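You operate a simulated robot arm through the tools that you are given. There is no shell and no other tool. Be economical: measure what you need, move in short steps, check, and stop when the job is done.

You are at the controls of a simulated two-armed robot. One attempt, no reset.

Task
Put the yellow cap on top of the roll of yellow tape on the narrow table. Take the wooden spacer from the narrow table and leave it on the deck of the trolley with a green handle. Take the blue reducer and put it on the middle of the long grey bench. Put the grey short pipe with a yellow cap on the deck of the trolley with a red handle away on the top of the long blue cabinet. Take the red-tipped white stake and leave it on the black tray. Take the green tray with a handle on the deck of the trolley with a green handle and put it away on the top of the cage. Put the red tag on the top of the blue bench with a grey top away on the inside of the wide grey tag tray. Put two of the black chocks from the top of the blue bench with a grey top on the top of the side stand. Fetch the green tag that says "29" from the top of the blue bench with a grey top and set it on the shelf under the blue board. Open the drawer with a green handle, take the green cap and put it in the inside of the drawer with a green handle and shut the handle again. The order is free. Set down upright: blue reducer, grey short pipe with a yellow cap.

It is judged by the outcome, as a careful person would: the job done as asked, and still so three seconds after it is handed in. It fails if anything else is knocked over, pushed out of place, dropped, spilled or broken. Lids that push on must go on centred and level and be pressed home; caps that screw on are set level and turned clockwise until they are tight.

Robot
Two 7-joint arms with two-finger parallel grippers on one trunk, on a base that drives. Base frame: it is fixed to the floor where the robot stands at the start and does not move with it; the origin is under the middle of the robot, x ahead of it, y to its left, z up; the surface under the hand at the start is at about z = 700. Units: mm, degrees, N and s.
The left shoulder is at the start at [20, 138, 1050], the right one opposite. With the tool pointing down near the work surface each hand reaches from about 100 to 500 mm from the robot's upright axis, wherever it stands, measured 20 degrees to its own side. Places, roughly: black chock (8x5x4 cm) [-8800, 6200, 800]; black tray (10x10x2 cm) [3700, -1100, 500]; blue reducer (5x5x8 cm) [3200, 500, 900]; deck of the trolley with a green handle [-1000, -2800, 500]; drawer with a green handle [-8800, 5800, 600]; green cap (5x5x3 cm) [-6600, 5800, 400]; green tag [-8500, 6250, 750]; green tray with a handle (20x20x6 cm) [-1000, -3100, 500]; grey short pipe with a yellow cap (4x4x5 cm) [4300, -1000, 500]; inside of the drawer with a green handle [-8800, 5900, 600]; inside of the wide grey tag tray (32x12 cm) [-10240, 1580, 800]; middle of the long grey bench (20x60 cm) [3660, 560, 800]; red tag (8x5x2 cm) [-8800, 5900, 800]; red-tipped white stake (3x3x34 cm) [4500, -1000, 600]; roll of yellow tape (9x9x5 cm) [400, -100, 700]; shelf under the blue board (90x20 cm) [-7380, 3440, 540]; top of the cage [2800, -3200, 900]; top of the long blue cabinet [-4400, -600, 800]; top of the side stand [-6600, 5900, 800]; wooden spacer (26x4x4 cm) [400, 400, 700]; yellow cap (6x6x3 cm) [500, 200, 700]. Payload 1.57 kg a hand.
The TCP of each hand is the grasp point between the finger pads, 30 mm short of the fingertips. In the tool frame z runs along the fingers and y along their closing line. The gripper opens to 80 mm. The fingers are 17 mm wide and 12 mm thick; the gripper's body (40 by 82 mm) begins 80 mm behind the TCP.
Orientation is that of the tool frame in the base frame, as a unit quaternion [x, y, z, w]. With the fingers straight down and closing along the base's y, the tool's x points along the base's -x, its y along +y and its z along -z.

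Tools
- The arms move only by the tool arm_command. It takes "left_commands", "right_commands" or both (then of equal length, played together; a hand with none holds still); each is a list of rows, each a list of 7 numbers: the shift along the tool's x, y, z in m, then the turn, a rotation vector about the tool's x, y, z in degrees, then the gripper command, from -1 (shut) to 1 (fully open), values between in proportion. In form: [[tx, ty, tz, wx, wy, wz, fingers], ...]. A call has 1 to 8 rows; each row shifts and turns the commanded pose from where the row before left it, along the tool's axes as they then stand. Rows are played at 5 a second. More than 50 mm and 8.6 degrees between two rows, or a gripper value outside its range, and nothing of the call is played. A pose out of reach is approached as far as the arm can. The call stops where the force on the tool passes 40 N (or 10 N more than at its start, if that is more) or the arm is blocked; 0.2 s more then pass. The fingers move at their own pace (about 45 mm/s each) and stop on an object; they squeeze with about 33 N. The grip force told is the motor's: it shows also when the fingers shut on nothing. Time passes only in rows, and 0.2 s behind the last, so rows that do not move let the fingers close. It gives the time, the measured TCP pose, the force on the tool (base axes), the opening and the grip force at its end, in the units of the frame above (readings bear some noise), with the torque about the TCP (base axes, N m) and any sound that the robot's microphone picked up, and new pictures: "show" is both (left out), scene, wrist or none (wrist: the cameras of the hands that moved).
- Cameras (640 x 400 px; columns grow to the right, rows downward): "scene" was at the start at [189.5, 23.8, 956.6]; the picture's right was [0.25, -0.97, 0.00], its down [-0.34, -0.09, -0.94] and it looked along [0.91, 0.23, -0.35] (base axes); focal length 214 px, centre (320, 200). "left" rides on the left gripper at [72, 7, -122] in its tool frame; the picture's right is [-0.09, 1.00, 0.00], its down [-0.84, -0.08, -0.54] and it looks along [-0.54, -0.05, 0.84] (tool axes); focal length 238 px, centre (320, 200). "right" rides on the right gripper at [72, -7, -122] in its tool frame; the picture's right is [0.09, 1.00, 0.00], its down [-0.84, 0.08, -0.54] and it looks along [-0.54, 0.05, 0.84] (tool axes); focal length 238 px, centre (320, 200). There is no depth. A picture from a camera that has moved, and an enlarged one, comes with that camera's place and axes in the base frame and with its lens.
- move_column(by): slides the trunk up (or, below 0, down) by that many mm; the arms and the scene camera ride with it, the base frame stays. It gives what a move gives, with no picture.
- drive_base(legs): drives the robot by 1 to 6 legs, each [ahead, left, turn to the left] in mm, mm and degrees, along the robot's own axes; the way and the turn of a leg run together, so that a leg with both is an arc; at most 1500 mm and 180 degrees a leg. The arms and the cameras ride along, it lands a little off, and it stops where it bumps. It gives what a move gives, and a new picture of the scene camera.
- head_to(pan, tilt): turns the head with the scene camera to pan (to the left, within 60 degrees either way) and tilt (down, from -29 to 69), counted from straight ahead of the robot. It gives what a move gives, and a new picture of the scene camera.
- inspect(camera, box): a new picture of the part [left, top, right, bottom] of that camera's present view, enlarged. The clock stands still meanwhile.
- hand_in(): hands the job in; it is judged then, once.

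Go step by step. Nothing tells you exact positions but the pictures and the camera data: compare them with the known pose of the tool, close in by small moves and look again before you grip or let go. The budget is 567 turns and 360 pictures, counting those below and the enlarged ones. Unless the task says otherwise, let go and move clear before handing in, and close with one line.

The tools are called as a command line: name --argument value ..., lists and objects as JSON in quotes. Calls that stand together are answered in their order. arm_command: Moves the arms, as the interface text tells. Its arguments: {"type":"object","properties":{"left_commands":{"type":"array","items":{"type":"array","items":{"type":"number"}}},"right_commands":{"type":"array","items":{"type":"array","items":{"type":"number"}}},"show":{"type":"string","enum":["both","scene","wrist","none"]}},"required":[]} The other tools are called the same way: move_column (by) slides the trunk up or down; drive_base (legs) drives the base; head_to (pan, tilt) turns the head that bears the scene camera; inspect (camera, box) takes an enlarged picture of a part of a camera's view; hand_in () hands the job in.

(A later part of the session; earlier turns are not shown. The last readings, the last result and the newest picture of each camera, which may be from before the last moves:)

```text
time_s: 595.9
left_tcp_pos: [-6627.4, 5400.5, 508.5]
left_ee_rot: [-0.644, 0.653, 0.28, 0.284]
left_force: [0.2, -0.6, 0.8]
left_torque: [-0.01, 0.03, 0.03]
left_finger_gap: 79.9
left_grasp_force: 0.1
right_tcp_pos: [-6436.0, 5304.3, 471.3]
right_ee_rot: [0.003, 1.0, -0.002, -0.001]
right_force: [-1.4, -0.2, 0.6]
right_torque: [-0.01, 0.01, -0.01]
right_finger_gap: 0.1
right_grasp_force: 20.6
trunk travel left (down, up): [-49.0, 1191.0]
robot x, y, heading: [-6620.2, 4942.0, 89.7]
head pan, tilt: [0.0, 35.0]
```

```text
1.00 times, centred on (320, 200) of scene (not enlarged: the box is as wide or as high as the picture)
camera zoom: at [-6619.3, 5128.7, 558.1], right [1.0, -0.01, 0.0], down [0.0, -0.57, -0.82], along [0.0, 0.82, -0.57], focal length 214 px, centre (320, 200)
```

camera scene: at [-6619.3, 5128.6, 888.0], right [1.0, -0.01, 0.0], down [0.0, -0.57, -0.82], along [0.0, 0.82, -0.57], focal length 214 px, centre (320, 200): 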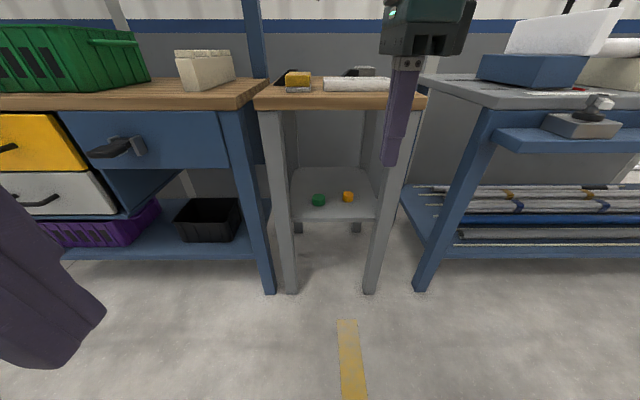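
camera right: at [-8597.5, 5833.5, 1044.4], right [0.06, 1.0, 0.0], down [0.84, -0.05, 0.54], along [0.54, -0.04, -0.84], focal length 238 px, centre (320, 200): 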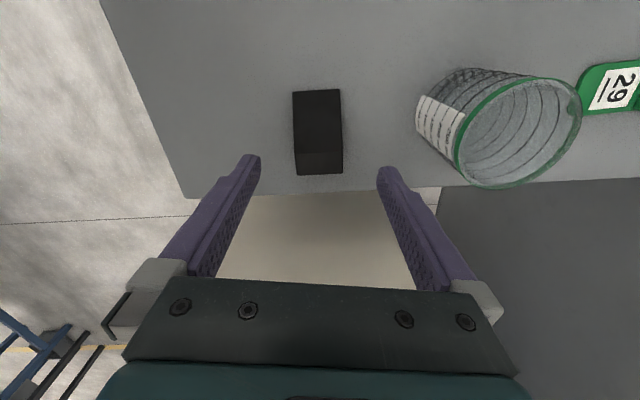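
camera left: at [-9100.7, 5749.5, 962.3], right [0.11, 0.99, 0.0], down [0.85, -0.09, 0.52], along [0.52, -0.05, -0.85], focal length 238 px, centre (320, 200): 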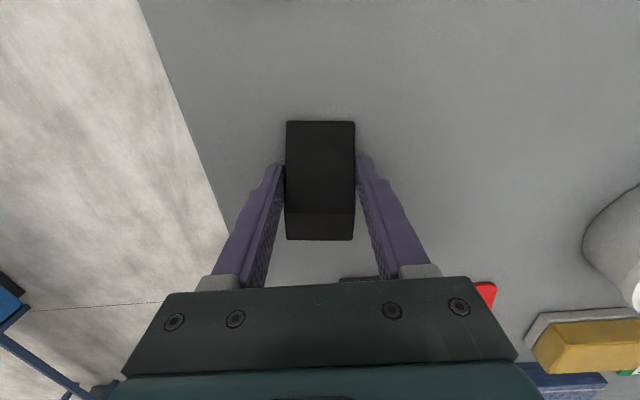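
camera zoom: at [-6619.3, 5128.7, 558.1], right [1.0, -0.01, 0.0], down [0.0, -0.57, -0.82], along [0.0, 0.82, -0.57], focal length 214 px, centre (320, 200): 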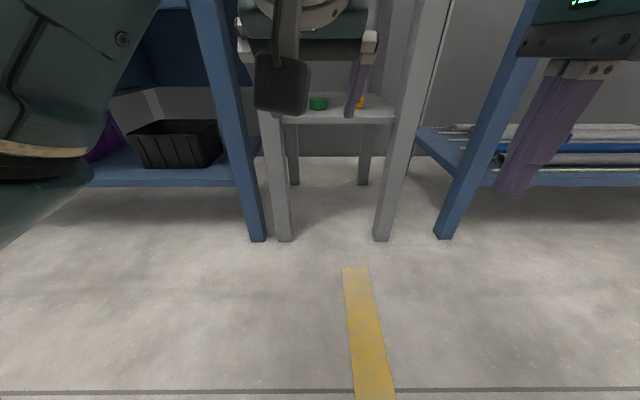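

Triangulation gives the cap at [-6625,5784] on a shelf at z≈415. I lower to grip height and drive the hand in between the stand's legs, checking midway.

move_column --by -45

drive_base --legs '[[270, -2, 0.3]]'

inspect --camera "left" --box '[0, 0, 640, 400]'

```text
time_s: 596.8
left_tcp_pos: [-6626.4, 5399.9, 463.2]
left_ee_rot: [-0.644, 0.653, 0.28, 0.284]
left_force: [-0.7, 0.6, -0.4]
left_torque: [-0.02, 0.0, -0.05]
left_finger_gap: 80.0
left_grasp_force: 0.1
right_tcp_pos: [-6436.2, 5304.5, 426.9]
right_ee_rot: [0.003, 1.0, -0.002, -0.001]
right_force: [0.4, -0.5, -0.9]
right_torque: [0.01, -0.03, -0.02]
right_finger_gap: 0.1
right_grasp_force: 21.3
trunk travel left (down, up): [-4.0, 1236.0]
robot x, y, heading: [-6617.7, 4938.7, 89.5]
head pan, tilt: [0.0, 35.0]
```

```text
time_s: 598.7
left_tcp_pos: [-6622.3, 5665.4, 463.6]
left_ee_rot: [-0.644, 0.653, 0.279, 0.284]
left_force: [-0.4, 0.8, 0.1]
left_torque: [0.01, 0.0, -0.01]
left_finger_gap: 79.9
left_grasp_force: 0.0
right_tcp_pos: [-6432.4, 5570.1, 426.6]
right_ee_rot: [0.002, 1.0, -0.003, -0.001]
right_force: [0.3, -0.3, 0.3]
right_torque: [0.02, 0.04, 0.01]
right_finger_gap: 0.0
right_grasp_force: 21.5
trunk travel left (down, up): [-4.0, 1236.0]
robot x, y, heading: [-6616.7, 5206.9, 89.8]
head pan, tilt: [0.0, 35.0]
camera scene: at [-6615.8, 5395.3, 512.8], right [1.0, -0.01, 0.0], down [0.0, -0.57, -0.82], along [0.0, 0.82, -0.57], focal length 214 px, centre (320, 200)
```

scene: 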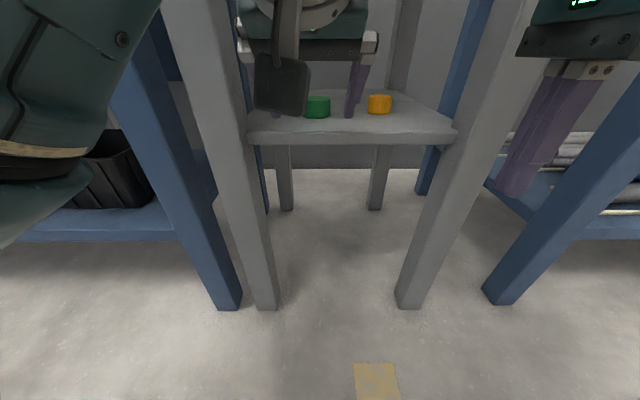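

```text
1.00 times, centred on (320, 200) of left (not enlarged: the box is as wide or as high as the picture)
camera zoom: at [-6631.9, 5528.4, 494.5], right [-0.99, 0.08, 0.07], down [0.08, 0.18, 0.98], along [0.06, 0.98, -0.18], focal length 238 px, centre (320, 200)
```

zoom: 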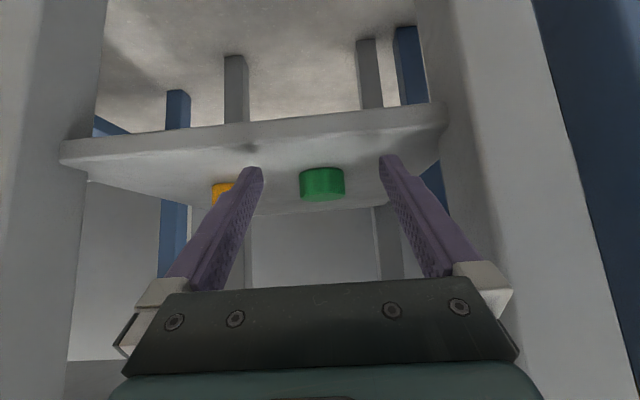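

The cap is centred between the fingers, but my right hand is heading for the stand's leg, so I retract it first, then lower the left hand the last bit.

arm_command --left_commands '[[0, 0, 0, 0, 0, 0, 1], [0, 0, 0, 0, 0, 0, 1], [0, 0, 0, 0, 0, 0, 1], [0.0132, -0.002, 0.0123, 0, 0, 0, 1]]' --right_commands '[[0, -0.04, 0, 0, 0, 0, -1], [0, -0.04, 0, 0, 0, 0, -1], [0, -0.04, 0, 0, 0, 0, -1], [0, -0.03, 0, 0, 0, 0, -1]]' --show "none"

drive_base --legs '[[95, 0, 0]]'

inspect --camera "left" --box '[0, 0, 640, 400]'

```text
time_s: 599.7
left_tcp_pos: [-6620.1, 5667.1, 444.7]
left_ee_rot: [-0.644, 0.654, 0.278, 0.284]
left_force: [0.7, -0.7, -0.2]
left_torque: [-0.03, 0.0, -0.01]
left_finger_gap: 79.9
left_grasp_force: 0.1
right_tcp_pos: [-6432.1, 5419.7, 427.5]
right_ee_rot: [0.004, 1.0, -0.003, -0.001]
right_force: [-0.1, 0.6, -0.3]
right_torque: [0.01, 0.01, 0.0]
right_finger_gap: 0.1
right_grasp_force: 21.3
trunk travel left (down, up): [-4.0, 1236.0]
robot x, y, heading: [-6614.4, 5207.4, 89.7]
head pan, tilt: [0.0, 35.0]
```

```text
time_s: 600.5
left_tcp_pos: [-6621.3, 5668.4, 444.6]
left_ee_rot: [-0.646, 0.653, 0.277, 0.281]
left_force: [-1.5, -21.5, 7.0]
left_torque: [-0.37, 0.42, 1.09]
left_finger_gap: 80.2
left_grasp_force: 0.0
right_tcp_pos: [-6433.3, 5423.6, 424.9]
right_ee_rot: [0.002, 1.0, -0.005, -0.001]
right_force: [0.3, 0.0, -0.4]
right_torque: [0.02, 0.01, -0.01]
right_finger_gap: 0.2
right_grasp_force: 21.2
trunk travel left (down, up): [-4.0, 1236.0]
robot x, y, heading: [-6614.9, 5217.6, 90.0]
head pan, tilt: [0.0, 35.0]
stopped in leg 1: the force on the tool passed its limit at 56 N (the readings are from after the stop); the commanded pose is now the measured one
camera scene: at [-6617.2, 5399.1, 511.8], right [1.0, 0.0, 0.0], down [0.0, -0.58, -0.82], along [0.0, 0.82, -0.58], focal length 214 px, centre (320, 200)
```

scene: 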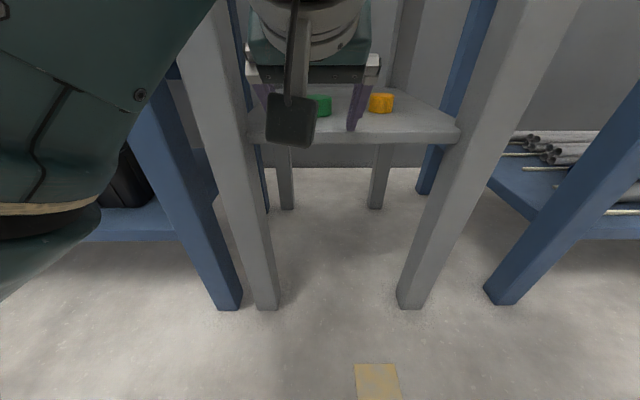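

```text
1.00 times, centred on (320, 200) of left (not enlarged: the box is as wide or as high as the picture)
camera zoom: at [-6629.5, 5529.9, 477.5], right [-0.99, 0.08, 0.07], down [0.08, 0.18, 0.98], along [0.06, 0.98, -0.19], focal length 238 px, centre (320, 200)
```

zoom: 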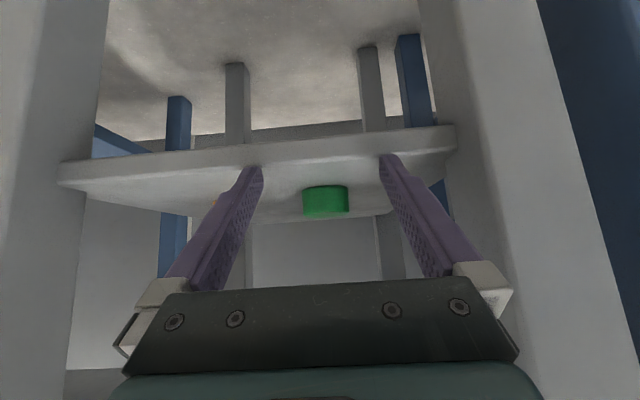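

The fingertips bumped the shelf's front edge: its top is nearer z≈425. I back off, raise 17 mm and approach again.

drive_base --legs '[[-25, 0, 0]]'

arm_command --left_commands '[[-0.0125, 0, -0.0116, 0, 0, 0, 1], [0, 0, 0, 0, 0, 0, 1]]' --show "none"

drive_base --legs '[[70, 0, 0]]'

inspect --camera "left" --box '[0, 0, 640, 400]'

```text
time_s: 601.3
left_tcp_pos: [-6620.8, 5659.6, 450.1]
left_ee_rot: [-0.643, 0.652, 0.282, 0.286]
left_force: [-1.2, 0.9, -0.1]
left_torque: [-0.04, 0.02, 0.0]
left_finger_gap: 80.3
left_grasp_force: 0.0
right_tcp_pos: [-6433.2, 5414.0, 426.9]
right_ee_rot: [0.002, 1.0, -0.001, -0.001]
right_force: [-0.4, 0.9, 0.3]
right_torque: [-0.08, 0.01, 0.02]
right_finger_gap: 0.0
right_grasp_force: 21.2
trunk travel left (down, up): [-4.0, 1236.0]
robot x, y, heading: [-6617.6, 5198.5, 89.6]
head pan, tilt: [0.0, 35.0]
camera scene: at [-6616.0, 5388.8, 513.6], right [1.0, 0.0, 0.0], down [0.0, -0.57, -0.82], along [0.0, 0.82, -0.57], focal length 214 px, centre (320, 200)
```

scene: 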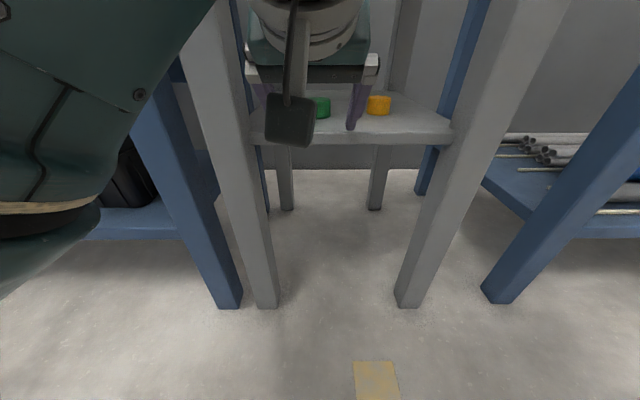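

```text
time_s: 601.9
left_tcp_pos: [-6620.9, 5654.5, 465.1]
left_ee_rot: [-0.644, 0.652, 0.281, 0.285]
left_force: [0.1, 0.1, 0.3]
left_torque: [-0.03, 0.04, 0.01]
left_finger_gap: 80.1
left_grasp_force: 0.1
right_tcp_pos: [-6431.6, 5410.0, 426.0]
right_ee_rot: [0.003, 1.0, -0.001, -0.001]
right_force: [0.6, 1.0, -0.2]
right_torque: [-0.03, 0.02, -0.02]
right_finger_gap: 0.1
right_grasp_force: 20.9
trunk travel left (down, up): [-4.0, 1236.0]
robot x, y, heading: [-6618.4, 5197.3, 89.5]
head pan, tilt: [0.0, 35.0]
```

```text
time_s: 602.9
left_tcp_pos: [-6620.9, 5719.0, 462.5]
left_ee_rot: [-0.644, 0.653, 0.279, 0.284]
left_force: [0.5, -0.5, -0.2]
left_torque: [0.04, 0.02, 0.03]
left_finger_gap: 80.2
left_grasp_force: 0.0
right_tcp_pos: [-6431.6, 5474.6, 426.2]
right_ee_rot: [0.002, 1.0, -0.003, -0.001]
right_force: [-0.7, -1.4, -0.2]
right_torque: [0.01, -0.01, 0.01]
right_finger_gap: 0.2
right_grasp_force: 21.1
trunk travel left (down, up): [-4.0, 1236.0]
robot x, y, heading: [-6616.6, 5267.5, 90.0]
head pan, tilt: [0.0, 35.0]
camera scene: at [-6615.6, 5450.2, 512.4], right [1.0, -0.01, 0.0], down [0.0, -0.58, -0.82], along [0.0, 0.82, -0.58], focal length 214 px, centre (320, 200)
```

scene: 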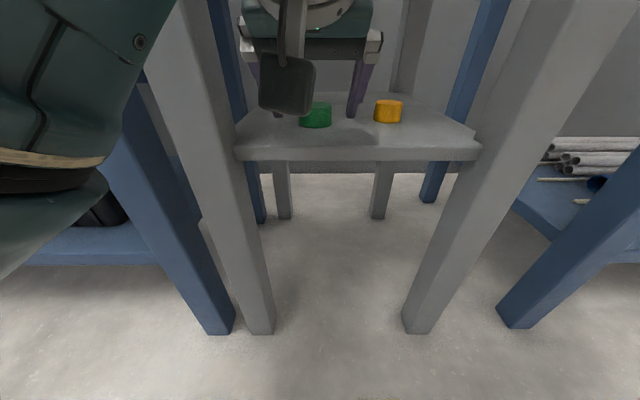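

```text
1.00 times, centred on (320, 200) of left (not enlarged: the box is as wide or as high as the picture)
camera zoom: at [-6628.9, 5581.7, 494.3], right [-0.99, 0.08, 0.07], down [0.08, 0.17, 0.98], along [0.06, 0.98, -0.18], focal length 238 px, centre (320, 200)
```

zoom: 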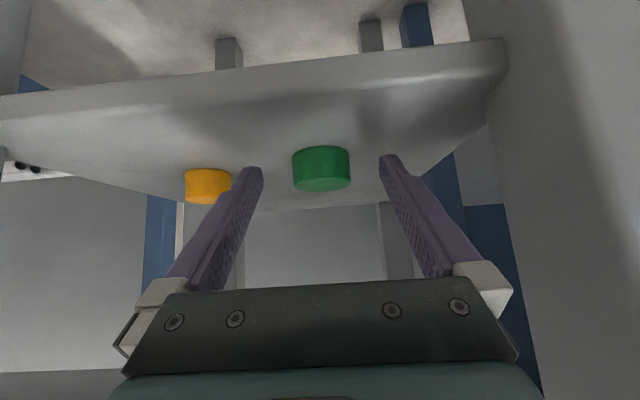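

Now clear above the shelf. I advance 53 mm, lower 7 mm, then close on the cap.

drive_base --legs '[[53, 0, 0]]'

arm_command --left_commands '[[0.005, 0, 0.0048, 0, 0, 0, 1], [0, 0, 0, 0, 0, 0, 1]]' --show "wrist"

```text
time_s: 603.8
left_tcp_pos: [-6620.0, 5770.2, 462.0]
left_ee_rot: [-0.645, 0.653, 0.279, 0.283]
left_force: [-0.5, -0.4, -0.5]
left_torque: [0.02, 0.0, 0.04]
left_finger_gap: 79.9
left_grasp_force: 0.1
right_tcp_pos: [-6431.4, 5525.2, 426.2]
right_ee_rot: [0.003, 1.0, -0.004, -0.001]
right_force: [-0.6, -0.4, -0.3]
right_torque: [0.05, -0.02, -0.03]
right_finger_gap: 0.2
right_grasp_force: 20.9
trunk travel left (down, up): [-4.0, 1236.0]
robot x, y, heading: [-6616.7, 5317.7, 89.6]
head pan, tilt: [0.0, 35.0]
camera scene: at [-6615.2, 5501.1, 512.2], right [1.0, -0.01, 0.0], down [0.0, -0.58, -0.82], along [0.0, 0.82, -0.58], focal length 214 px, centre (320, 200)
```

scene: 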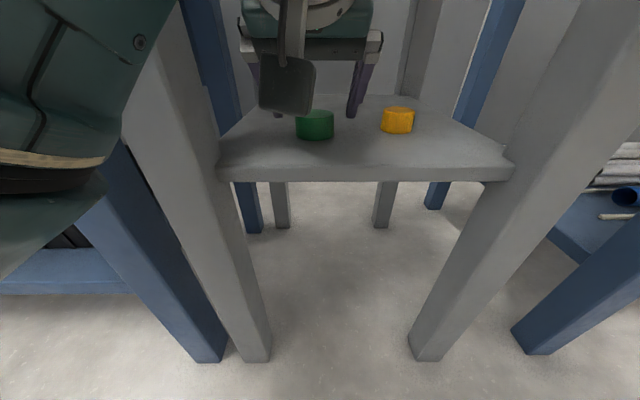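

```text
time_s: 604.4
left_tcp_pos: [-6620.7, 5775.0, 455.7]
left_ee_rot: [-0.645, 0.652, 0.28, 0.284]
left_force: [0.0, -0.1, 0.2]
left_torque: [0.01, 0.0, -0.01]
left_finger_gap: 80.0
left_grasp_force: 0.1
right_tcp_pos: [-6430.9, 5529.2, 428.0]
right_ee_rot: [0.003, 1.0, -0.003, -0.001]
right_force: [0.0, 0.1, 0.5]
right_torque: [0.04, -0.02, 0.02]
right_finger_gap: 0.1
right_grasp_force: 21.3
trunk travel left (down, up): [-4.0, 1236.0]
robot x, y, heading: [-6615.0, 5318.3, 90.1]
head pan, tilt: [0.0, 35.0]
camera left: at [-6628.4, 5636.9, 487.8], right [-0.99, 0.08, 0.07], down [0.08, 0.17, 0.98], along [0.06, 0.98, -0.18], focal length 238 px, centre (320, 200)
```

left: 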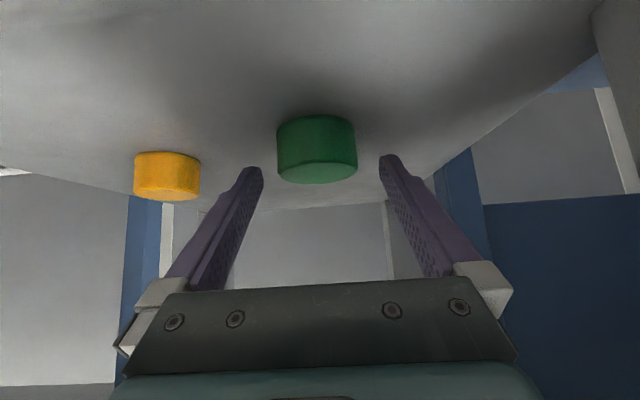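

The pads would only touch the cap's top edge here; the cap needs to be nearer the fingertips. I pull back 17 mm, drop 3 mm and close.

arm_command --left_commands '[[0.0138, 0, -0.0104, 0, 0, 0, 1], [0, 0, 0, 0, 0, 0, 1], [0, 0, 0, 0, 0, 0, -1], [0, 0, 0, 0, 0, 0, -1], [0, 0, 0, 0, 0, 0, -1], [0, 0, 0, 0, 0, 0, -1]]' --show "wrist"

```text
time_s: 605.8
left_tcp_pos: [-6621.1, 5759.7, 453.7]
left_ee_rot: [-0.644, 0.652, 0.28, 0.285]
left_force: [0.6, -0.5, 2.0]
left_torque: [0.07, 0.01, -0.01]
left_finger_gap: 47.2
left_grasp_force: 31.9
right_tcp_pos: [-6431.1, 5530.8, 426.2]
right_ee_rot: [0.004, 1.0, -0.001, -0.001]
right_force: [-0.1, -0.5, -0.3]
right_torque: [-0.02, -0.02, -0.01]
right_finger_gap: 0.0
right_grasp_force: 21.2
trunk travel left (down, up): [-4.0, 1236.0]
robot x, y, heading: [-6615.8, 5320.0, 89.9]
head pan, tilt: [0.0, 35.0]
camera left: at [-6629.3, 5621.0, 485.1], right [-0.99, 0.08, 0.07], down [0.08, 0.17, 0.98], along [0.06, 0.98, -0.18], focal length 238 px, centre (320, 200)
```

left: 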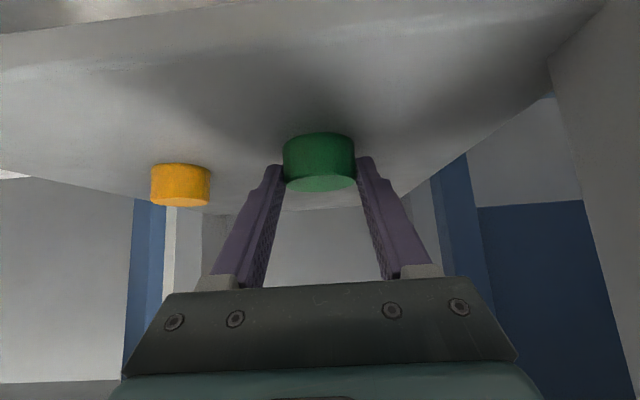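

Gripped at 47 mm, slightly before the centre. I lift a little with the trunk and check that it holds.

move_column --by 25

inspect --camera "left" --box '[160, 80, 480, 300]'

```text
time_s: 606.5
left_tcp_pos: [-6620.8, 5758.7, 478.8]
left_ee_rot: [-0.643, 0.653, 0.28, 0.285]
left_force: [-0.5, 0.2, -0.3]
left_torque: [-0.01, -0.05, 0.03]
left_finger_gap: 46.9
left_grasp_force: 33.1
right_tcp_pos: [-6431.6, 5531.5, 451.3]
right_ee_rot: [0.002, 1.0, -0.003, -0.001]
right_force: [0.4, -0.2, 0.0]
right_torque: [0.01, 0.0, 0.0]
right_finger_gap: 0.0
right_grasp_force: 21.5
trunk travel left (down, up): [-29.0, 1211.0]
robot x, y, heading: [-6614.1, 5320.0, 89.8]
head pan, tilt: [0.0, 35.0]
```

```text
1.82 times, centred on (320, 190) of left
camera zoom: at [-6629.4, 5620.9, 510.0], right [-0.99, 0.08, 0.07], down [0.08, 0.17, 0.98], along [0.06, 0.98, -0.18], focal length 433 px, centre (320, 218)
```

zoom: 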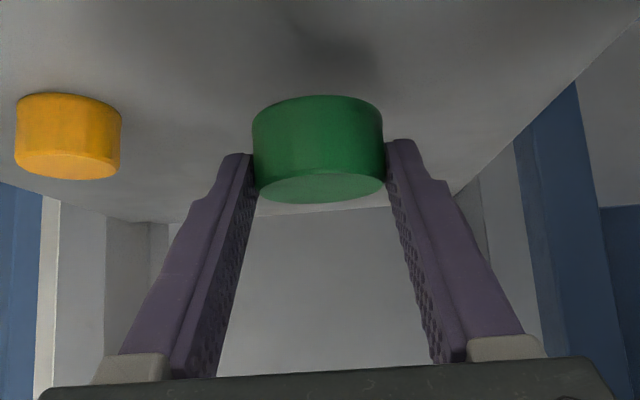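

arm_command --left_commands '[[0, 0, 0, 0, 0, 0, -1], [0, 0, 0, 0, 0, 0, -1], [0, 0, 0, 0, 0, 0, -1], [0, 0, 0, 0, 0, 0, -1], [0, 0, 0, 0, 0, 0, -1], [0, 0, 0, 0, 0, 0, -1], [0, 0, 0, 0, 0, 0, -1], [0, 0, 0, 0, 0, 0, -1]]' --show "none"

```text
time_s: 608.3
left_tcp_pos: [-6621.1, 5758.5, 478.2]
left_ee_rot: [-0.644, 0.653, 0.279, 0.284]
left_force: [0.6, 1.0, -0.6]
left_torque: [0.02, 0.03, 0.01]
left_finger_gap: 46.9
left_grasp_force: 33.0
right_tcp_pos: [-6432.2, 5531.2, 451.1]
right_ee_rot: [0.003, 1.0, -0.002, -0.001]
right_force: [-0.1, 1.0, -0.1]
right_torque: [-0.03, -0.03, 0.0]
right_finger_gap: 0.0
right_grasp_force: 21.4
trunk travel left (down, up): [-29.0, 1211.0]
robot x, y, heading: [-6613.9, 5319.3, 89.6]
head pan, tilt: [0.0, 35.0]
```

The grip is stable. I back out gently, raise the trunk, and drive west to the drawer bench.

drive_base --legs '[[-300, 0, 0], [-200, 0, 0]]'

move_column --by 300

head_to --pan 0 --tilt 35

```text
time_s: 611.6
left_tcp_pos: [-6623.4, 5261.3, 480.1]
left_ee_rot: [-0.646, 0.65, 0.282, 0.285]
left_force: [-0.1, -0.7, -1.1]
left_torque: [0.0, -0.01, 0.0]
left_finger_gap: 47.1
left_grasp_force: 32.9
right_tcp_pos: [-6433.5, 5035.0, 452.0]
right_ee_rot: [0.0, 1.0, -0.002, -0.001]
right_force: [-0.5, 0.0, -0.2]
right_torque: [-0.01, 0.02, 0.02]
right_finger_gap: 0.2
right_grasp_force: 21.7
trunk travel left (down, up): [-29.0, 1211.0]
robot x, y, heading: [-6615.2, 4821.2, 90.0]
head pan, tilt: [0.0, 35.0]
camera scene: at [-6617.3, 5009.5, 538.4], right [1.0, 0.0, 0.0], down [0.0, -0.57, -0.82], along [0.0, 0.82, -0.57], focal length 214 px, centre (320, 200)
```

scene: 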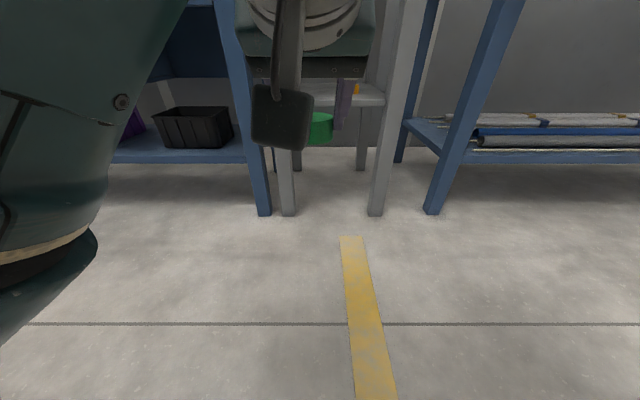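

```text
time_s: 614.6
left_tcp_pos: [-6624.2, 5259.7, 779.2]
left_ee_rot: [-0.646, 0.65, 0.281, 0.284]
left_force: [0.0, -0.9, -0.5]
left_torque: [0.01, -0.01, -0.04]
left_finger_gap: 47.1
left_grasp_force: 33.2
right_tcp_pos: [-6434.9, 5032.4, 752.9]
right_ee_rot: [0.0, 1.0, -0.002, 0.0]
right_force: [0.5, 0.7, 0.1]
right_torque: [0.0, -0.03, 0.0]
right_finger_gap: 0.1
right_grasp_force: 21.1
trunk travel left (down, up): [-329.0, 911.0]
robot x, y, heading: [-6617.3, 4818.4, 90.0]
head pan, tilt: [0.0, 35.0]
```

```text
time_s: 615.2
left_tcp_pos: [-6624.4, 5258.4, 777.8]
left_ee_rot: [-0.645, 0.651, 0.282, 0.284]
left_force: [-0.2, -0.7, 0.1]
left_torque: [-0.03, 0.04, -0.01]
left_finger_gap: 47.0
left_grasp_force: 32.9
right_tcp_pos: [-6433.8, 5032.8, 751.7]
right_ee_rot: [0.0, 1.0, -0.002, -0.001]
right_force: [-0.7, 0.2, -0.8]
right_torque: [-0.02, 0.08, 0.0]
right_finger_gap: 0.0
right_grasp_force: 21.6
trunk travel left (down, up): [-329.0, 911.0]
robot x, y, heading: [-6616.6, 4816.7, 90.0]
head pan, tilt: [0.0, 35.0]
camera scene: at [-6617.3, 5007.5, 838.0], right [1.0, 0.0, 0.0], down [0.0, -0.57, -0.82], along [0.0, 0.82, -0.57], focal length 214 px, centre (320, 200)
```

scene: 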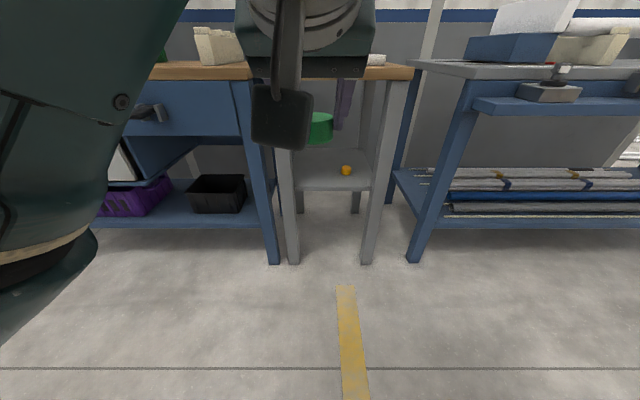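

Cap still held. I drive west to the drawer and meanwhile move the left hand outward.

drive_base --legs '[[0, 1150, 0], [0, 1150, 0]]'

arm_command --left_commands '[[0, 0.035, 0, 0, 0, 0, -1], [0, 0.035, 0, 0, 0, 0, -1], [0, 0.035, 0, 0, 0, 0, -1], [0, 0.03, 0, 0, 0, 0, -1], [0, 0, 0, 0, 0, 0, -1], [0, 0, 0, 0, 0, 0, -1], [0, 0, 0, 0, 0, 0, -1], [0, 0, 0, 0, 0, 0, -1]]' --right_commands '[[0, 0.04, 0, 0, 0, 0, -1], [0, 0.04, 0, 0, 0, 0, -1], [0, 0.04, 0, 0, 0, 0, -1], [0, 0, 0, -8.5, 0, 0, -1], [0, 0, 0, -8.5, 0, 0, -1], [0, 0, 0, -8.5, 0, 0, -1], [0, 0, 0, -8.5, 0, 0, -1], [0, 0, 0, -8.5, 0, 0, -1]]' --show "none"

head_to --pan -5 --tilt 25

```text
time_s: 626.4
left_tcp_pos: [-8874.8, 5298.5, 777.8]
left_ee_rot: [-0.633, 0.664, 0.275, 0.29]
left_force: [0.1, -0.3, -0.6]
left_torque: [-0.02, 0.01, -0.01]
left_finger_gap: 46.9
left_grasp_force: 33.3
right_tcp_pos: [-8692.8, 5064.6, 751.9]
right_ee_rot: [0.02, 1.0, -0.003, -0.001]
right_force: [0.4, 0.2, -0.6]
right_torque: [0.02, 0.0, 0.01]
right_finger_gap: 0.0
right_grasp_force: 21.7
trunk travel left (down, up): [-329.0, 911.0]
robot x, y, heading: [-8886.1, 4857.6, 87.9]
head pan, tilt: [0.0, 35.0]
camera scene: at [-8877.0, 5046.7, 838.0], right [1.0, -0.04, 0.0], down [-0.02, -0.57, -0.82], along [0.03, 0.82, -0.57], focal length 214 px, centre (320, 200)
```

scene: 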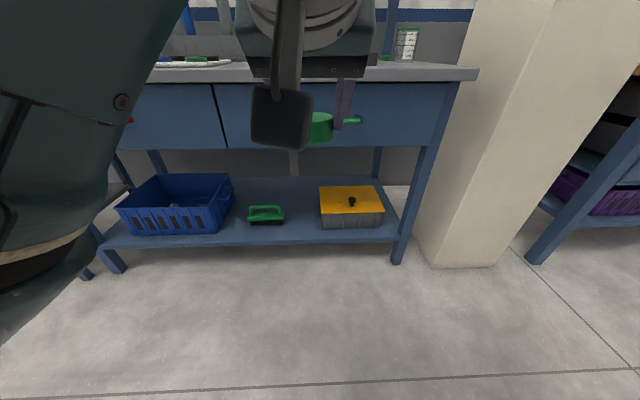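

```text
time_s: 628.1
left_tcp_pos: [-9009.4, 5306.3, 778.5]
left_ee_rot: [-0.632, 0.663, 0.276, 0.29]
left_force: [0.8, 0.5, -0.6]
left_torque: [-0.01, 0.03, 0.01]
left_finger_gap: 46.7
left_grasp_force: 32.9
right_tcp_pos: [-8689.5, 5197.3, 748.1]
right_ee_rot: [0.019, 0.932, 0.362, 0.006]
right_force: [0.2, 0.6, 0.2]
right_torque: [-0.01, -0.03, 0.02]
right_finger_gap: 0.0
right_grasp_force: 21.9
right hand out of reach, approached as far as the arm can: row 8
trunk travel left (down, up): [-329.0, 911.0]
robot x, y, heading: [-8881.8, 4857.5, 87.8]
head pan, tilt: [0.0, 35.0]
```

```text
time_s: 628.9
left_tcp_pos: [-9008.5, 5306.4, 777.6]
left_ee_rot: [-0.633, 0.663, 0.275, 0.289]
left_force: [-0.4, 0.2, -0.5]
left_torque: [0.01, 0.03, -0.02]
left_finger_gap: 46.7
left_grasp_force: 32.6
right_tcp_pos: [-8688.7, 5197.3, 747.9]
right_ee_rot: [0.019, 0.933, 0.36, 0.006]
right_force: [-1.1, 0.5, 0.1]
right_torque: [-0.01, -0.02, 0.01]
right_finger_gap: 0.2
right_grasp_force: 21.9
trunk travel left (down, up): [-329.0, 911.0]
robot x, y, heading: [-8878.8, 4858.5, 87.4]
head pan, tilt: [-5.0, 25.0]
camera scene: at [-8868.8, 5050.1, 853.8], right [0.99, -0.13, 0.0], down [-0.05, -0.42, -0.91], along [0.11, 0.9, -0.42], focal length 214 px, centre (320, 200)
```

scene: 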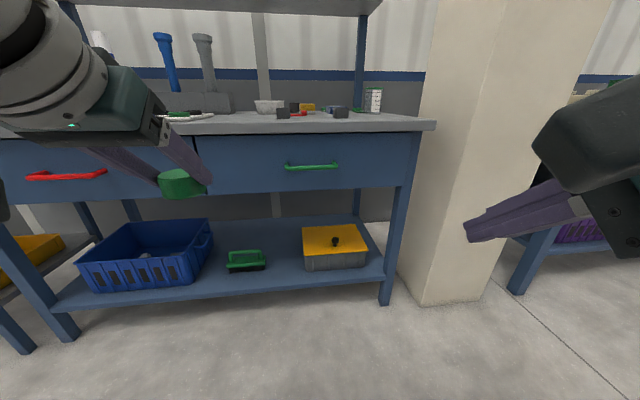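

The green handle is clear to see at about [-8821,5625,688]. I straighten the heading, extend the right hand and continue tilting it to horizontal.

arm_command --right_commands '[[0, 0.03, 0.027, 0, 0, 0, -1], [0, 0.03, 0.027, 0, 0, 0, -1], [0, 0, 0, -8.5, 0, 0, -1], [0, 0, 0, -8.5, 0, 0, -1], [0, 0, 0, -8.5, 0, 0, -1], [0, 0, 0, -8.5, 0, 0, -1], [0, 0, 0, -8.5, 0, 0, -1]]' --show "none"

drive_base --legs '[[0, 0, 2.5]]'

```text
time_s: 630.5
left_tcp_pos: [-9008.2, 5306.0, 779.5]
left_ee_rot: [-0.633, 0.664, 0.275, 0.289]
left_force: [0.4, -0.3, 0.4]
left_torque: [-0.01, 0.0, -0.03]
left_finger_gap: 47.2
left_grasp_force: 32.9
right_tcp_pos: [-8684.6, 5279.3, 749.5]
right_ee_rot: [0.018, 0.892, 0.451, 0.008]
right_force: [0.1, 0.0, 0.3]
right_torque: [0.0, 0.0, -0.02]
right_finger_gap: 0.0
right_grasp_force: 21.8
right hand out of reach, approached as far as the arm can: row 4, 5, 6, 7
trunk travel left (down, up): [-329.0, 911.0]
robot x, y, heading: [-8885.3, 4853.9, 88.0]
head pan, tilt: [-5.0, 25.0]
```

```text
time_s: 631.3
left_tcp_pos: [-9028.6, 5301.4, 778.1]
left_ee_rot: [-0.647, 0.65, 0.282, 0.284]
left_force: [0.4, -0.1, -0.2]
left_torque: [-0.01, 0.02, -0.02]
left_finger_gap: 46.8
left_grasp_force: 32.7
right_tcp_pos: [-8703.4, 5286.7, 749.6]
right_ee_rot: [-0.002, 0.893, 0.451, -0.002]
right_force: [1.1, 0.2, -0.4]
right_torque: [0.02, 0.01, -0.02]
right_finger_gap: 0.0
right_grasp_force: 20.9
trunk travel left (down, up): [-329.0, 911.0]
robot x, y, heading: [-8884.3, 4858.7, 90.2]
head pan, tilt: [-5.0, 25.0]
camera scene: at [-8877.0, 5050.6, 853.8], right [1.0, -0.08, 0.0], down [-0.04, -0.42, -0.91], along [0.08, 0.9, -0.42], focal length 214 px, centre (320, 200)
```

scene: 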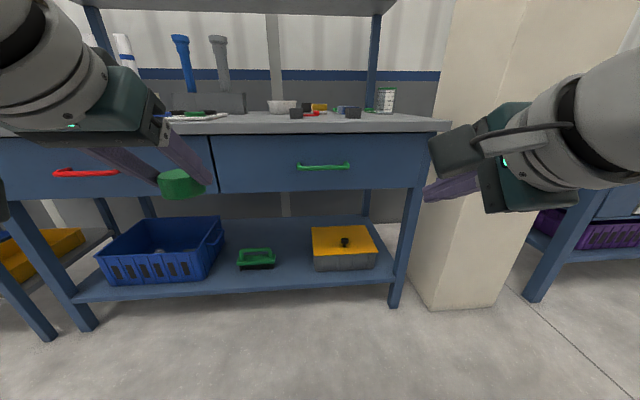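

The right tool is tilted to 36° below horizontal, enough for the handle. I first lift the left hand with the cap well clear, and open the right fingers halfway.

arm_command --left_commands '[[-0.0157, 0, -0.042, 0, 0, 0, -1], [-0.0157, 0, -0.042, 0, 0, 0, -1], [-0.0157, 0, -0.042, 0, 0, 0, -1], [0, 0, 0, 0, 0, 0, -1]]' --right_commands '[[0, 0, 0, 0, 0, 0, 0.05], [0, 0, 0, 0, 0, 0, 0.05], [0, 0, 0, 0, 0, 0, 0.05], [0, 0, 0, 0, 0, 0, 0.05]]' --show "none"

drive_base --legs '[[180, 115, 0]]'

inspect --camera "right" --box '[0, 0, 640, 400]'

```text
time_s: 632.3
left_tcp_pos: [-9036.4, 5270.4, 850.4]
left_ee_rot: [0.648, -0.647, -0.295, -0.274]
left_force: [0.6, 0.2, -0.1]
left_torque: [0.01, 0.03, 0.02]
left_finger_gap: 46.7
left_grasp_force: 32.6
left hand out of reach, approached as far as the arm can: row 2, 3
right_tcp_pos: [-8703.5, 5287.1, 749.8]
right_ee_rot: [-0.001, 0.893, 0.451, -0.001]
right_force: [0.3, -0.3, 0.1]
right_torque: [0.01, -0.03, 0.02]
right_finger_gap: 42.1
right_grasp_force: 0.1
trunk travel left (down, up): [-329.0, 911.0]
robot x, y, heading: [-8884.9, 4855.8, 90.3]
head pan, tilt: [-5.0, 25.0]
```

```text
time_s: 633.9
left_tcp_pos: [-9150.2, 5451.0, 849.6]
left_ee_rot: [0.649, -0.647, -0.293, -0.274]
left_force: [0.5, -0.2, -0.6]
left_torque: [0.0, 0.02, 0.02]
left_finger_gap: 47.0
left_grasp_force: 32.8
right_tcp_pos: [-8816.2, 5465.3, 748.7]
right_ee_rot: [0.0, 0.892, 0.451, -0.001]
right_force: [-0.4, 0.0, -0.3]
right_torque: [-0.03, -0.02, -0.01]
right_finger_gap: 42.0
right_grasp_force: 0.1
trunk travel left (down, up): [-329.0, 911.0]
robot x, y, heading: [-8991.6, 5037.7, 90.4]
head pan, tilt: [-5.0, 25.0]
camera scene: at [-8990.4, 5230.0, 853.8], right [1.0, -0.08, 0.0], down [-0.04, -0.42, -0.91], along [0.08, 0.9, -0.42], focal length 214 px, centre (320, 200)
```

scene: 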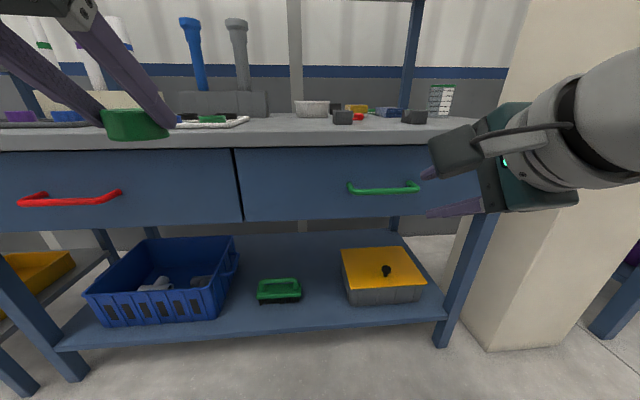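

```text
1.00 times, centred on (320, 200) of right (not enlarged: the box is as wide or as high as the picture)
camera zoom: at [-8887.8, 5364.3, 815.9], right [-0.09, 0.59, 0.8], down [0.84, -0.39, 0.38], along [0.54, 0.71, -0.46], focal length 238 px, centre (320, 200)
```

zoom: 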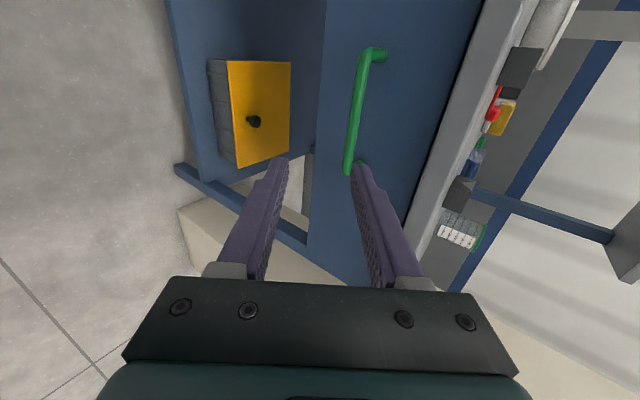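

Triangulating both views puts the handle bar at about [-8828,5611,692]. I lower to match, open a bit wider, and advance to it.

move_column --by -46

arm_command --right_commands '[[0, 0, 0, 0, 0, 0, 0.35], [0, 0, 0, 0, 0, 0, 0.35]]' --show "none"

drive_base --legs '[[95, 0, 0]]'

inspect --camera "right" --box '[0, 0, 640, 400]'

```text
time_s: 634.8
left_tcp_pos: [-9153.7, 5451.3, 805.1]
left_ee_rot: [0.649, -0.646, -0.297, -0.271]
left_force: [-1.4, -0.3, -1.1]
left_torque: [-0.04, 0.0, -0.01]
left_finger_gap: 47.1
left_grasp_force: 33.0
right_tcp_pos: [-8818.1, 5465.9, 702.9]
right_ee_rot: [0.0, 0.893, 0.451, -0.001]
right_force: [0.2, 0.2, 0.6]
right_torque: [0.03, -0.03, 0.02]
right_finger_gap: 41.8
right_grasp_force: 0.0
trunk travel left (down, up): [-283.0, 957.0]
robot x, y, heading: [-8997.1, 5038.2, 90.2]
head pan, tilt: [-5.0, 25.0]
```

```text
time_s: 635.4
left_tcp_pos: [-9152.6, 5450.3, 805.8]
left_ee_rot: [0.649, -0.645, -0.298, -0.27]
left_force: [1.2, -0.4, 0.0]
left_torque: [0.0, 0.0, -0.01]
left_finger_gap: 46.6
left_grasp_force: 32.9
right_tcp_pos: [-8817.2, 5465.8, 703.1]
right_ee_rot: [-0.001, 0.892, 0.451, -0.001]
right_force: [0.4, 0.9, 0.8]
right_torque: [0.0, -0.03, 0.0]
right_finger_gap: 53.7
right_grasp_force: 0.1
trunk travel left (down, up): [-283.0, 957.0]
robot x, y, heading: [-8995.1, 5039.0, 90.2]
head pan, tilt: [-5.0, 25.0]
```

```text
time_s: 636.5
left_tcp_pos: [-9155.3, 5542.6, 804.3]
left_ee_rot: [0.649, -0.646, -0.297, -0.271]
left_force: [-0.1, -0.6, -0.9]
left_torque: [-0.03, -0.01, 0.02]
left_finger_gap: 46.9
left_grasp_force: 32.9
right_tcp_pos: [-8818.5, 5559.3, 703.2]
right_ee_rot: [-0.001, 0.893, 0.45, -0.002]
right_force: [0.0, 0.0, 0.3]
right_torque: [-0.01, 0.01, -0.01]
right_finger_gap: 54.0
right_grasp_force: 0.0
trunk travel left (down, up): [-283.0, 957.0]
robot x, y, heading: [-8994.7, 5127.7, 90.4]
head pan, tilt: [-5.0, 25.0]
camera scene: at [-8991.0, 5323.0, 807.8], right [1.0, -0.08, 0.0], down [-0.03, -0.42, -0.91], along [0.07, 0.9, -0.42], focal length 214 px, centre (320, 200)
```

scene: 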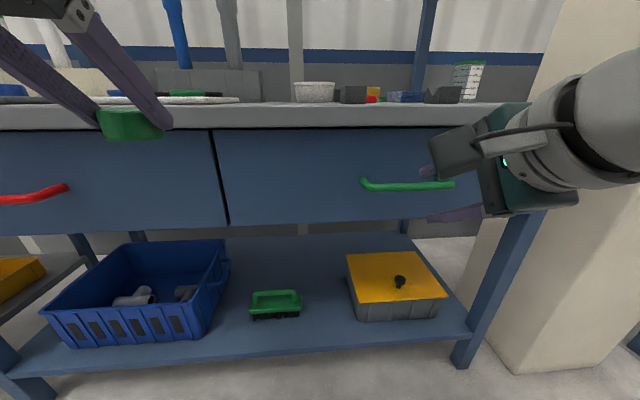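

```text
1.00 times, centred on (320, 200) of right (not enlarged: the box is as wide or as high as the picture)
camera zoom: at [-8888.8, 5457.5, 769.8], right [-0.09, 0.59, 0.8], down [0.84, -0.39, 0.38], along [0.54, 0.71, -0.46], focal length 238 px, centre (320, 200)
```

zoom: 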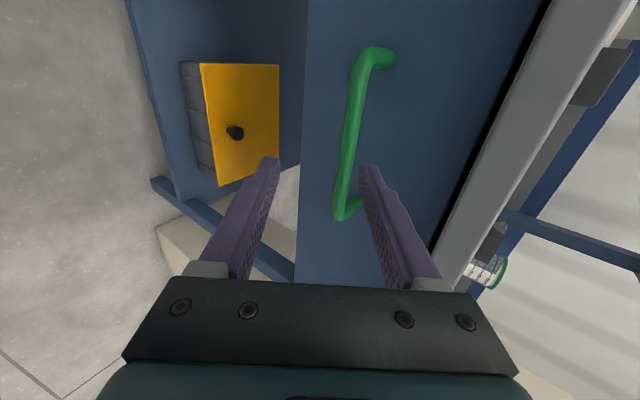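

arm_command --right_commands '[[0, -0.004, 0.003, 0, 0, 0, 0.35]]' --show "none"

drive_base --legs '[[35, 0, 0]]'

inspect --camera "right" --box '[0, 0, 640, 400]'

inspect --camera "scene" --box '[340, 100, 580, 250]'

```text
time_s: 636.9
left_tcp_pos: [-9156.2, 5542.8, 805.0]
left_ee_rot: [0.65, -0.645, -0.299, -0.269]
left_force: [0.8, -0.3, -0.3]
left_torque: [0.02, 0.0, 0.02]
left_finger_gap: 47.2
left_grasp_force: 33.0
right_tcp_pos: [-8818.6, 5559.9, 698.6]
right_ee_rot: [0.0, 0.892, 0.451, -0.002]
right_force: [0.5, 0.2, -0.1]
right_torque: [0.0, -0.01, -0.03]
right_finger_gap: 54.2
right_grasp_force: 0.0
trunk travel left (down, up): [-283.0, 957.0]
robot x, y, heading: [-9000.4, 5130.8, 90.4]
head pan, tilt: [-5.0, 25.0]
```

```text
time_s: 637.8
left_tcp_pos: [-9155.4, 5577.1, 803.7]
left_ee_rot: [0.65, -0.645, -0.298, -0.268]
left_force: [-1.1, 0.5, -0.2]
left_torque: [0.01, 0.01, 0.01]
left_finger_gap: 47.0
left_grasp_force: 32.7
right_tcp_pos: [-8819.3, 5592.9, 697.4]
right_ee_rot: [-0.001, 0.893, 0.45, -0.002]
right_force: [0.3, 0.1, -0.7]
right_torque: [-0.02, 0.0, -0.01]
right_finger_gap: 54.1
right_grasp_force: 0.2
trunk travel left (down, up): [-283.0, 957.0]
robot x, y, heading: [-8997.6, 5163.2, 90.4]
head pan, tilt: [-5.0, 25.0]
camera scene: at [-8991.1, 5357.4, 807.8], right [1.0, -0.08, 0.0], down [-0.03, -0.42, -0.91], along [0.07, 0.9, -0.42], focal length 214 px, centre (320, 200)
```

scene: 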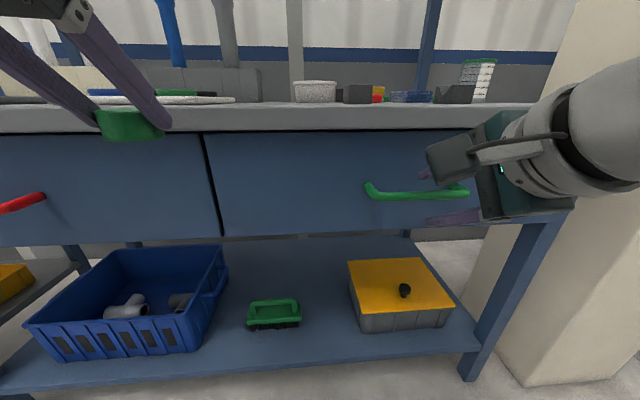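

```text
1.00 times, centred on (320, 200) of right (not enlarged: the box is as wide or as high as the picture)
camera zoom: at [-8889.1, 5492.3, 764.6], right [-0.09, 0.59, 0.8], down [0.84, -0.39, 0.38], along [0.54, 0.71, -0.46], focal length 238 px, centre (320, 200)
```

zoom: 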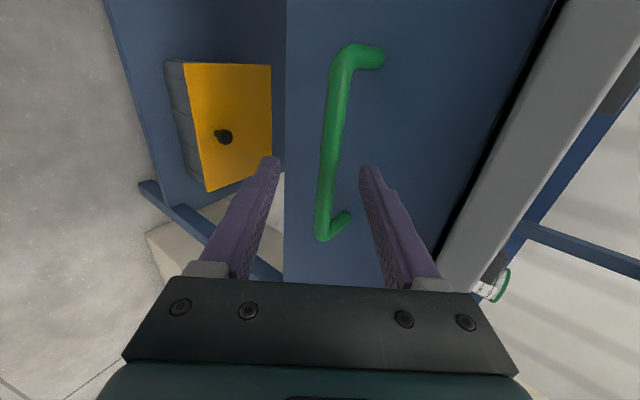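

```text
2.67 times, centred on (460, 175) of scene
camera zoom: at [-8991.1, 5357.4, 807.8], right [1.0, -0.08, 0.0], down [-0.03, -0.42, -0.91], along [0.07, 0.9, -0.42], focal length 572 px, centre (-53, 267)
```

zoom: 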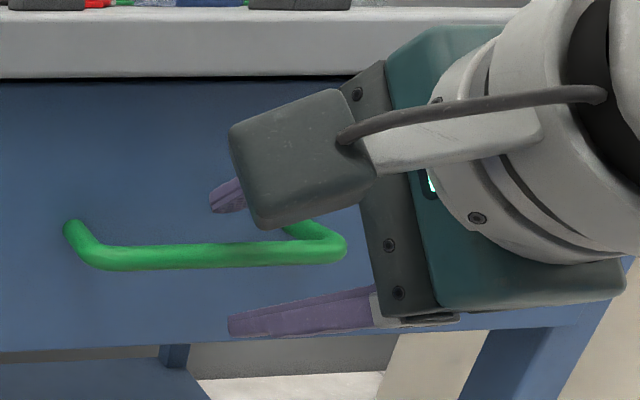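

The bar lies between the fingers near their tips. I close on it.

arm_command --right_commands '[[0, 0, 0.004, 0, 0, 0, -1], [0, 0, 0, 0, 0, 0, -1], [0, 0, 0, 0, 0, 0, -1], [0, 0, 0, 0, 0, 0, -1], [0, 0, 0, 0, 0, 0, -1]]' --show "wrist"

```text
time_s: 639.0
left_tcp_pos: [-9154.9, 5579.2, 805.4]
left_ee_rot: [0.65, -0.644, -0.299, -0.269]
left_force: [0.2, 0.4, 0.2]
left_torque: [0.02, 0.01, 0.01]
left_finger_gap: 47.0
left_grasp_force: 32.7
right_tcp_pos: [-8818.5, 5601.1, 699.6]
right_ee_rot: [-0.002, 0.891, 0.455, -0.003]
right_force: [-2.4, -6.5, 31.8]
right_torque: [0.64, 0.16, -0.04]
right_finger_gap: 10.4
right_grasp_force: 28.3
trunk travel left (down, up): [-283.0, 957.0]
robot x, y, heading: [-8995.9, 5166.5, 90.3]
head pan, tilt: [-5.0, 25.0]
camera right: at [-8889.2, 5498.0, 766.0], right [-0.09, 0.58, 0.81], down [0.84, -0.39, 0.38], along [0.53, 0.71, -0.45], focal length 238 px, centre (320, 200)
```

right: 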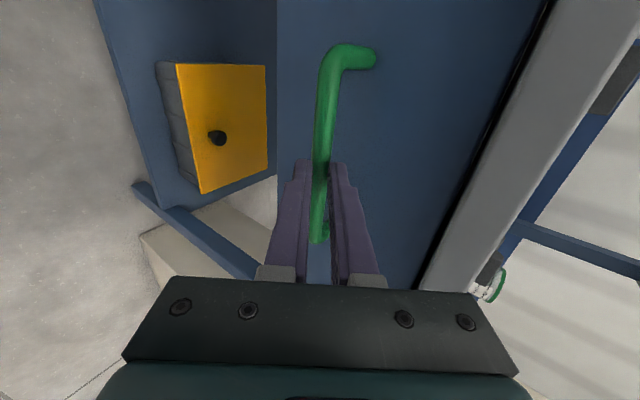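

Handle gripped. I relieve the vertical strain a little, then pull the drawer open by backing up.

move_column --by 4

drive_base --legs '[[-60, 0, 0]]'

```text
time_s: 639.5
left_tcp_pos: [-9155.4, 5578.1, 807.4]
left_ee_rot: [0.651, -0.644, -0.298, -0.268]
left_force: [0.1, 0.1, 0.4]
left_torque: [0.0, -0.01, 0.04]
left_finger_gap: 47.0
left_grasp_force: 33.0
right_tcp_pos: [-8817.7, 5596.2, 698.6]
right_ee_rot: [-0.002, 0.894, 0.448, -0.001]
right_force: [-0.5, -8.1, 14.6]
right_torque: [0.29, -0.02, -0.01]
right_finger_gap: 0.0
right_grasp_force: 20.8
trunk travel left (down, up): [-287.0, 953.0]
robot x, y, heading: [-8999.2, 5165.0, 90.2]
head pan, tilt: [-5.0, 25.0]
```

```text
time_s: 640.5
left_tcp_pos: [-9155.7, 5517.3, 807.7]
left_ee_rot: [0.65, -0.645, -0.298, -0.269]
left_force: [-0.1, -0.1, -0.9]
left_torque: [0.01, -0.02, 0.02]
left_finger_gap: 47.1
left_grasp_force: 32.8
right_tcp_pos: [-8819.3, 5537.2, 699.7]
right_ee_rot: [-0.002, 0.893, 0.45, -0.002]
right_force: [-0.1, -0.5, 1.0]
right_torque: [-0.02, 0.02, -0.02]
right_finger_gap: 0.0
right_grasp_force: 21.3
trunk travel left (down, up): [-287.0, 953.0]
robot x, y, heading: [-8994.6, 5105.1, 90.3]
head pan, tilt: [-5.0, 25.0]
camera scene: at [-8990.8, 5297.6, 811.7], right [1.0, -0.08, 0.0], down [-0.03, -0.42, -0.91], along [0.07, 0.9, -0.42], focal length 214 px, centre (320, 200)
```

scene: 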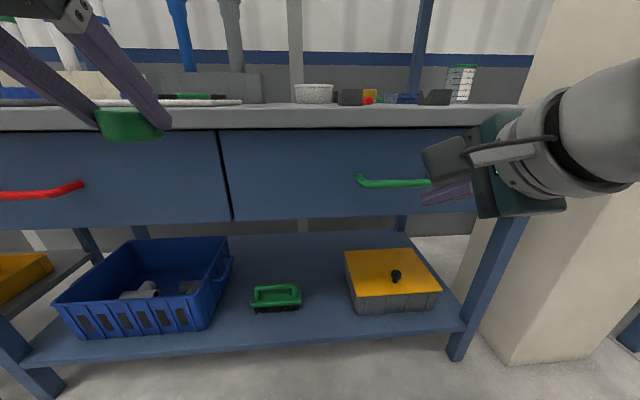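

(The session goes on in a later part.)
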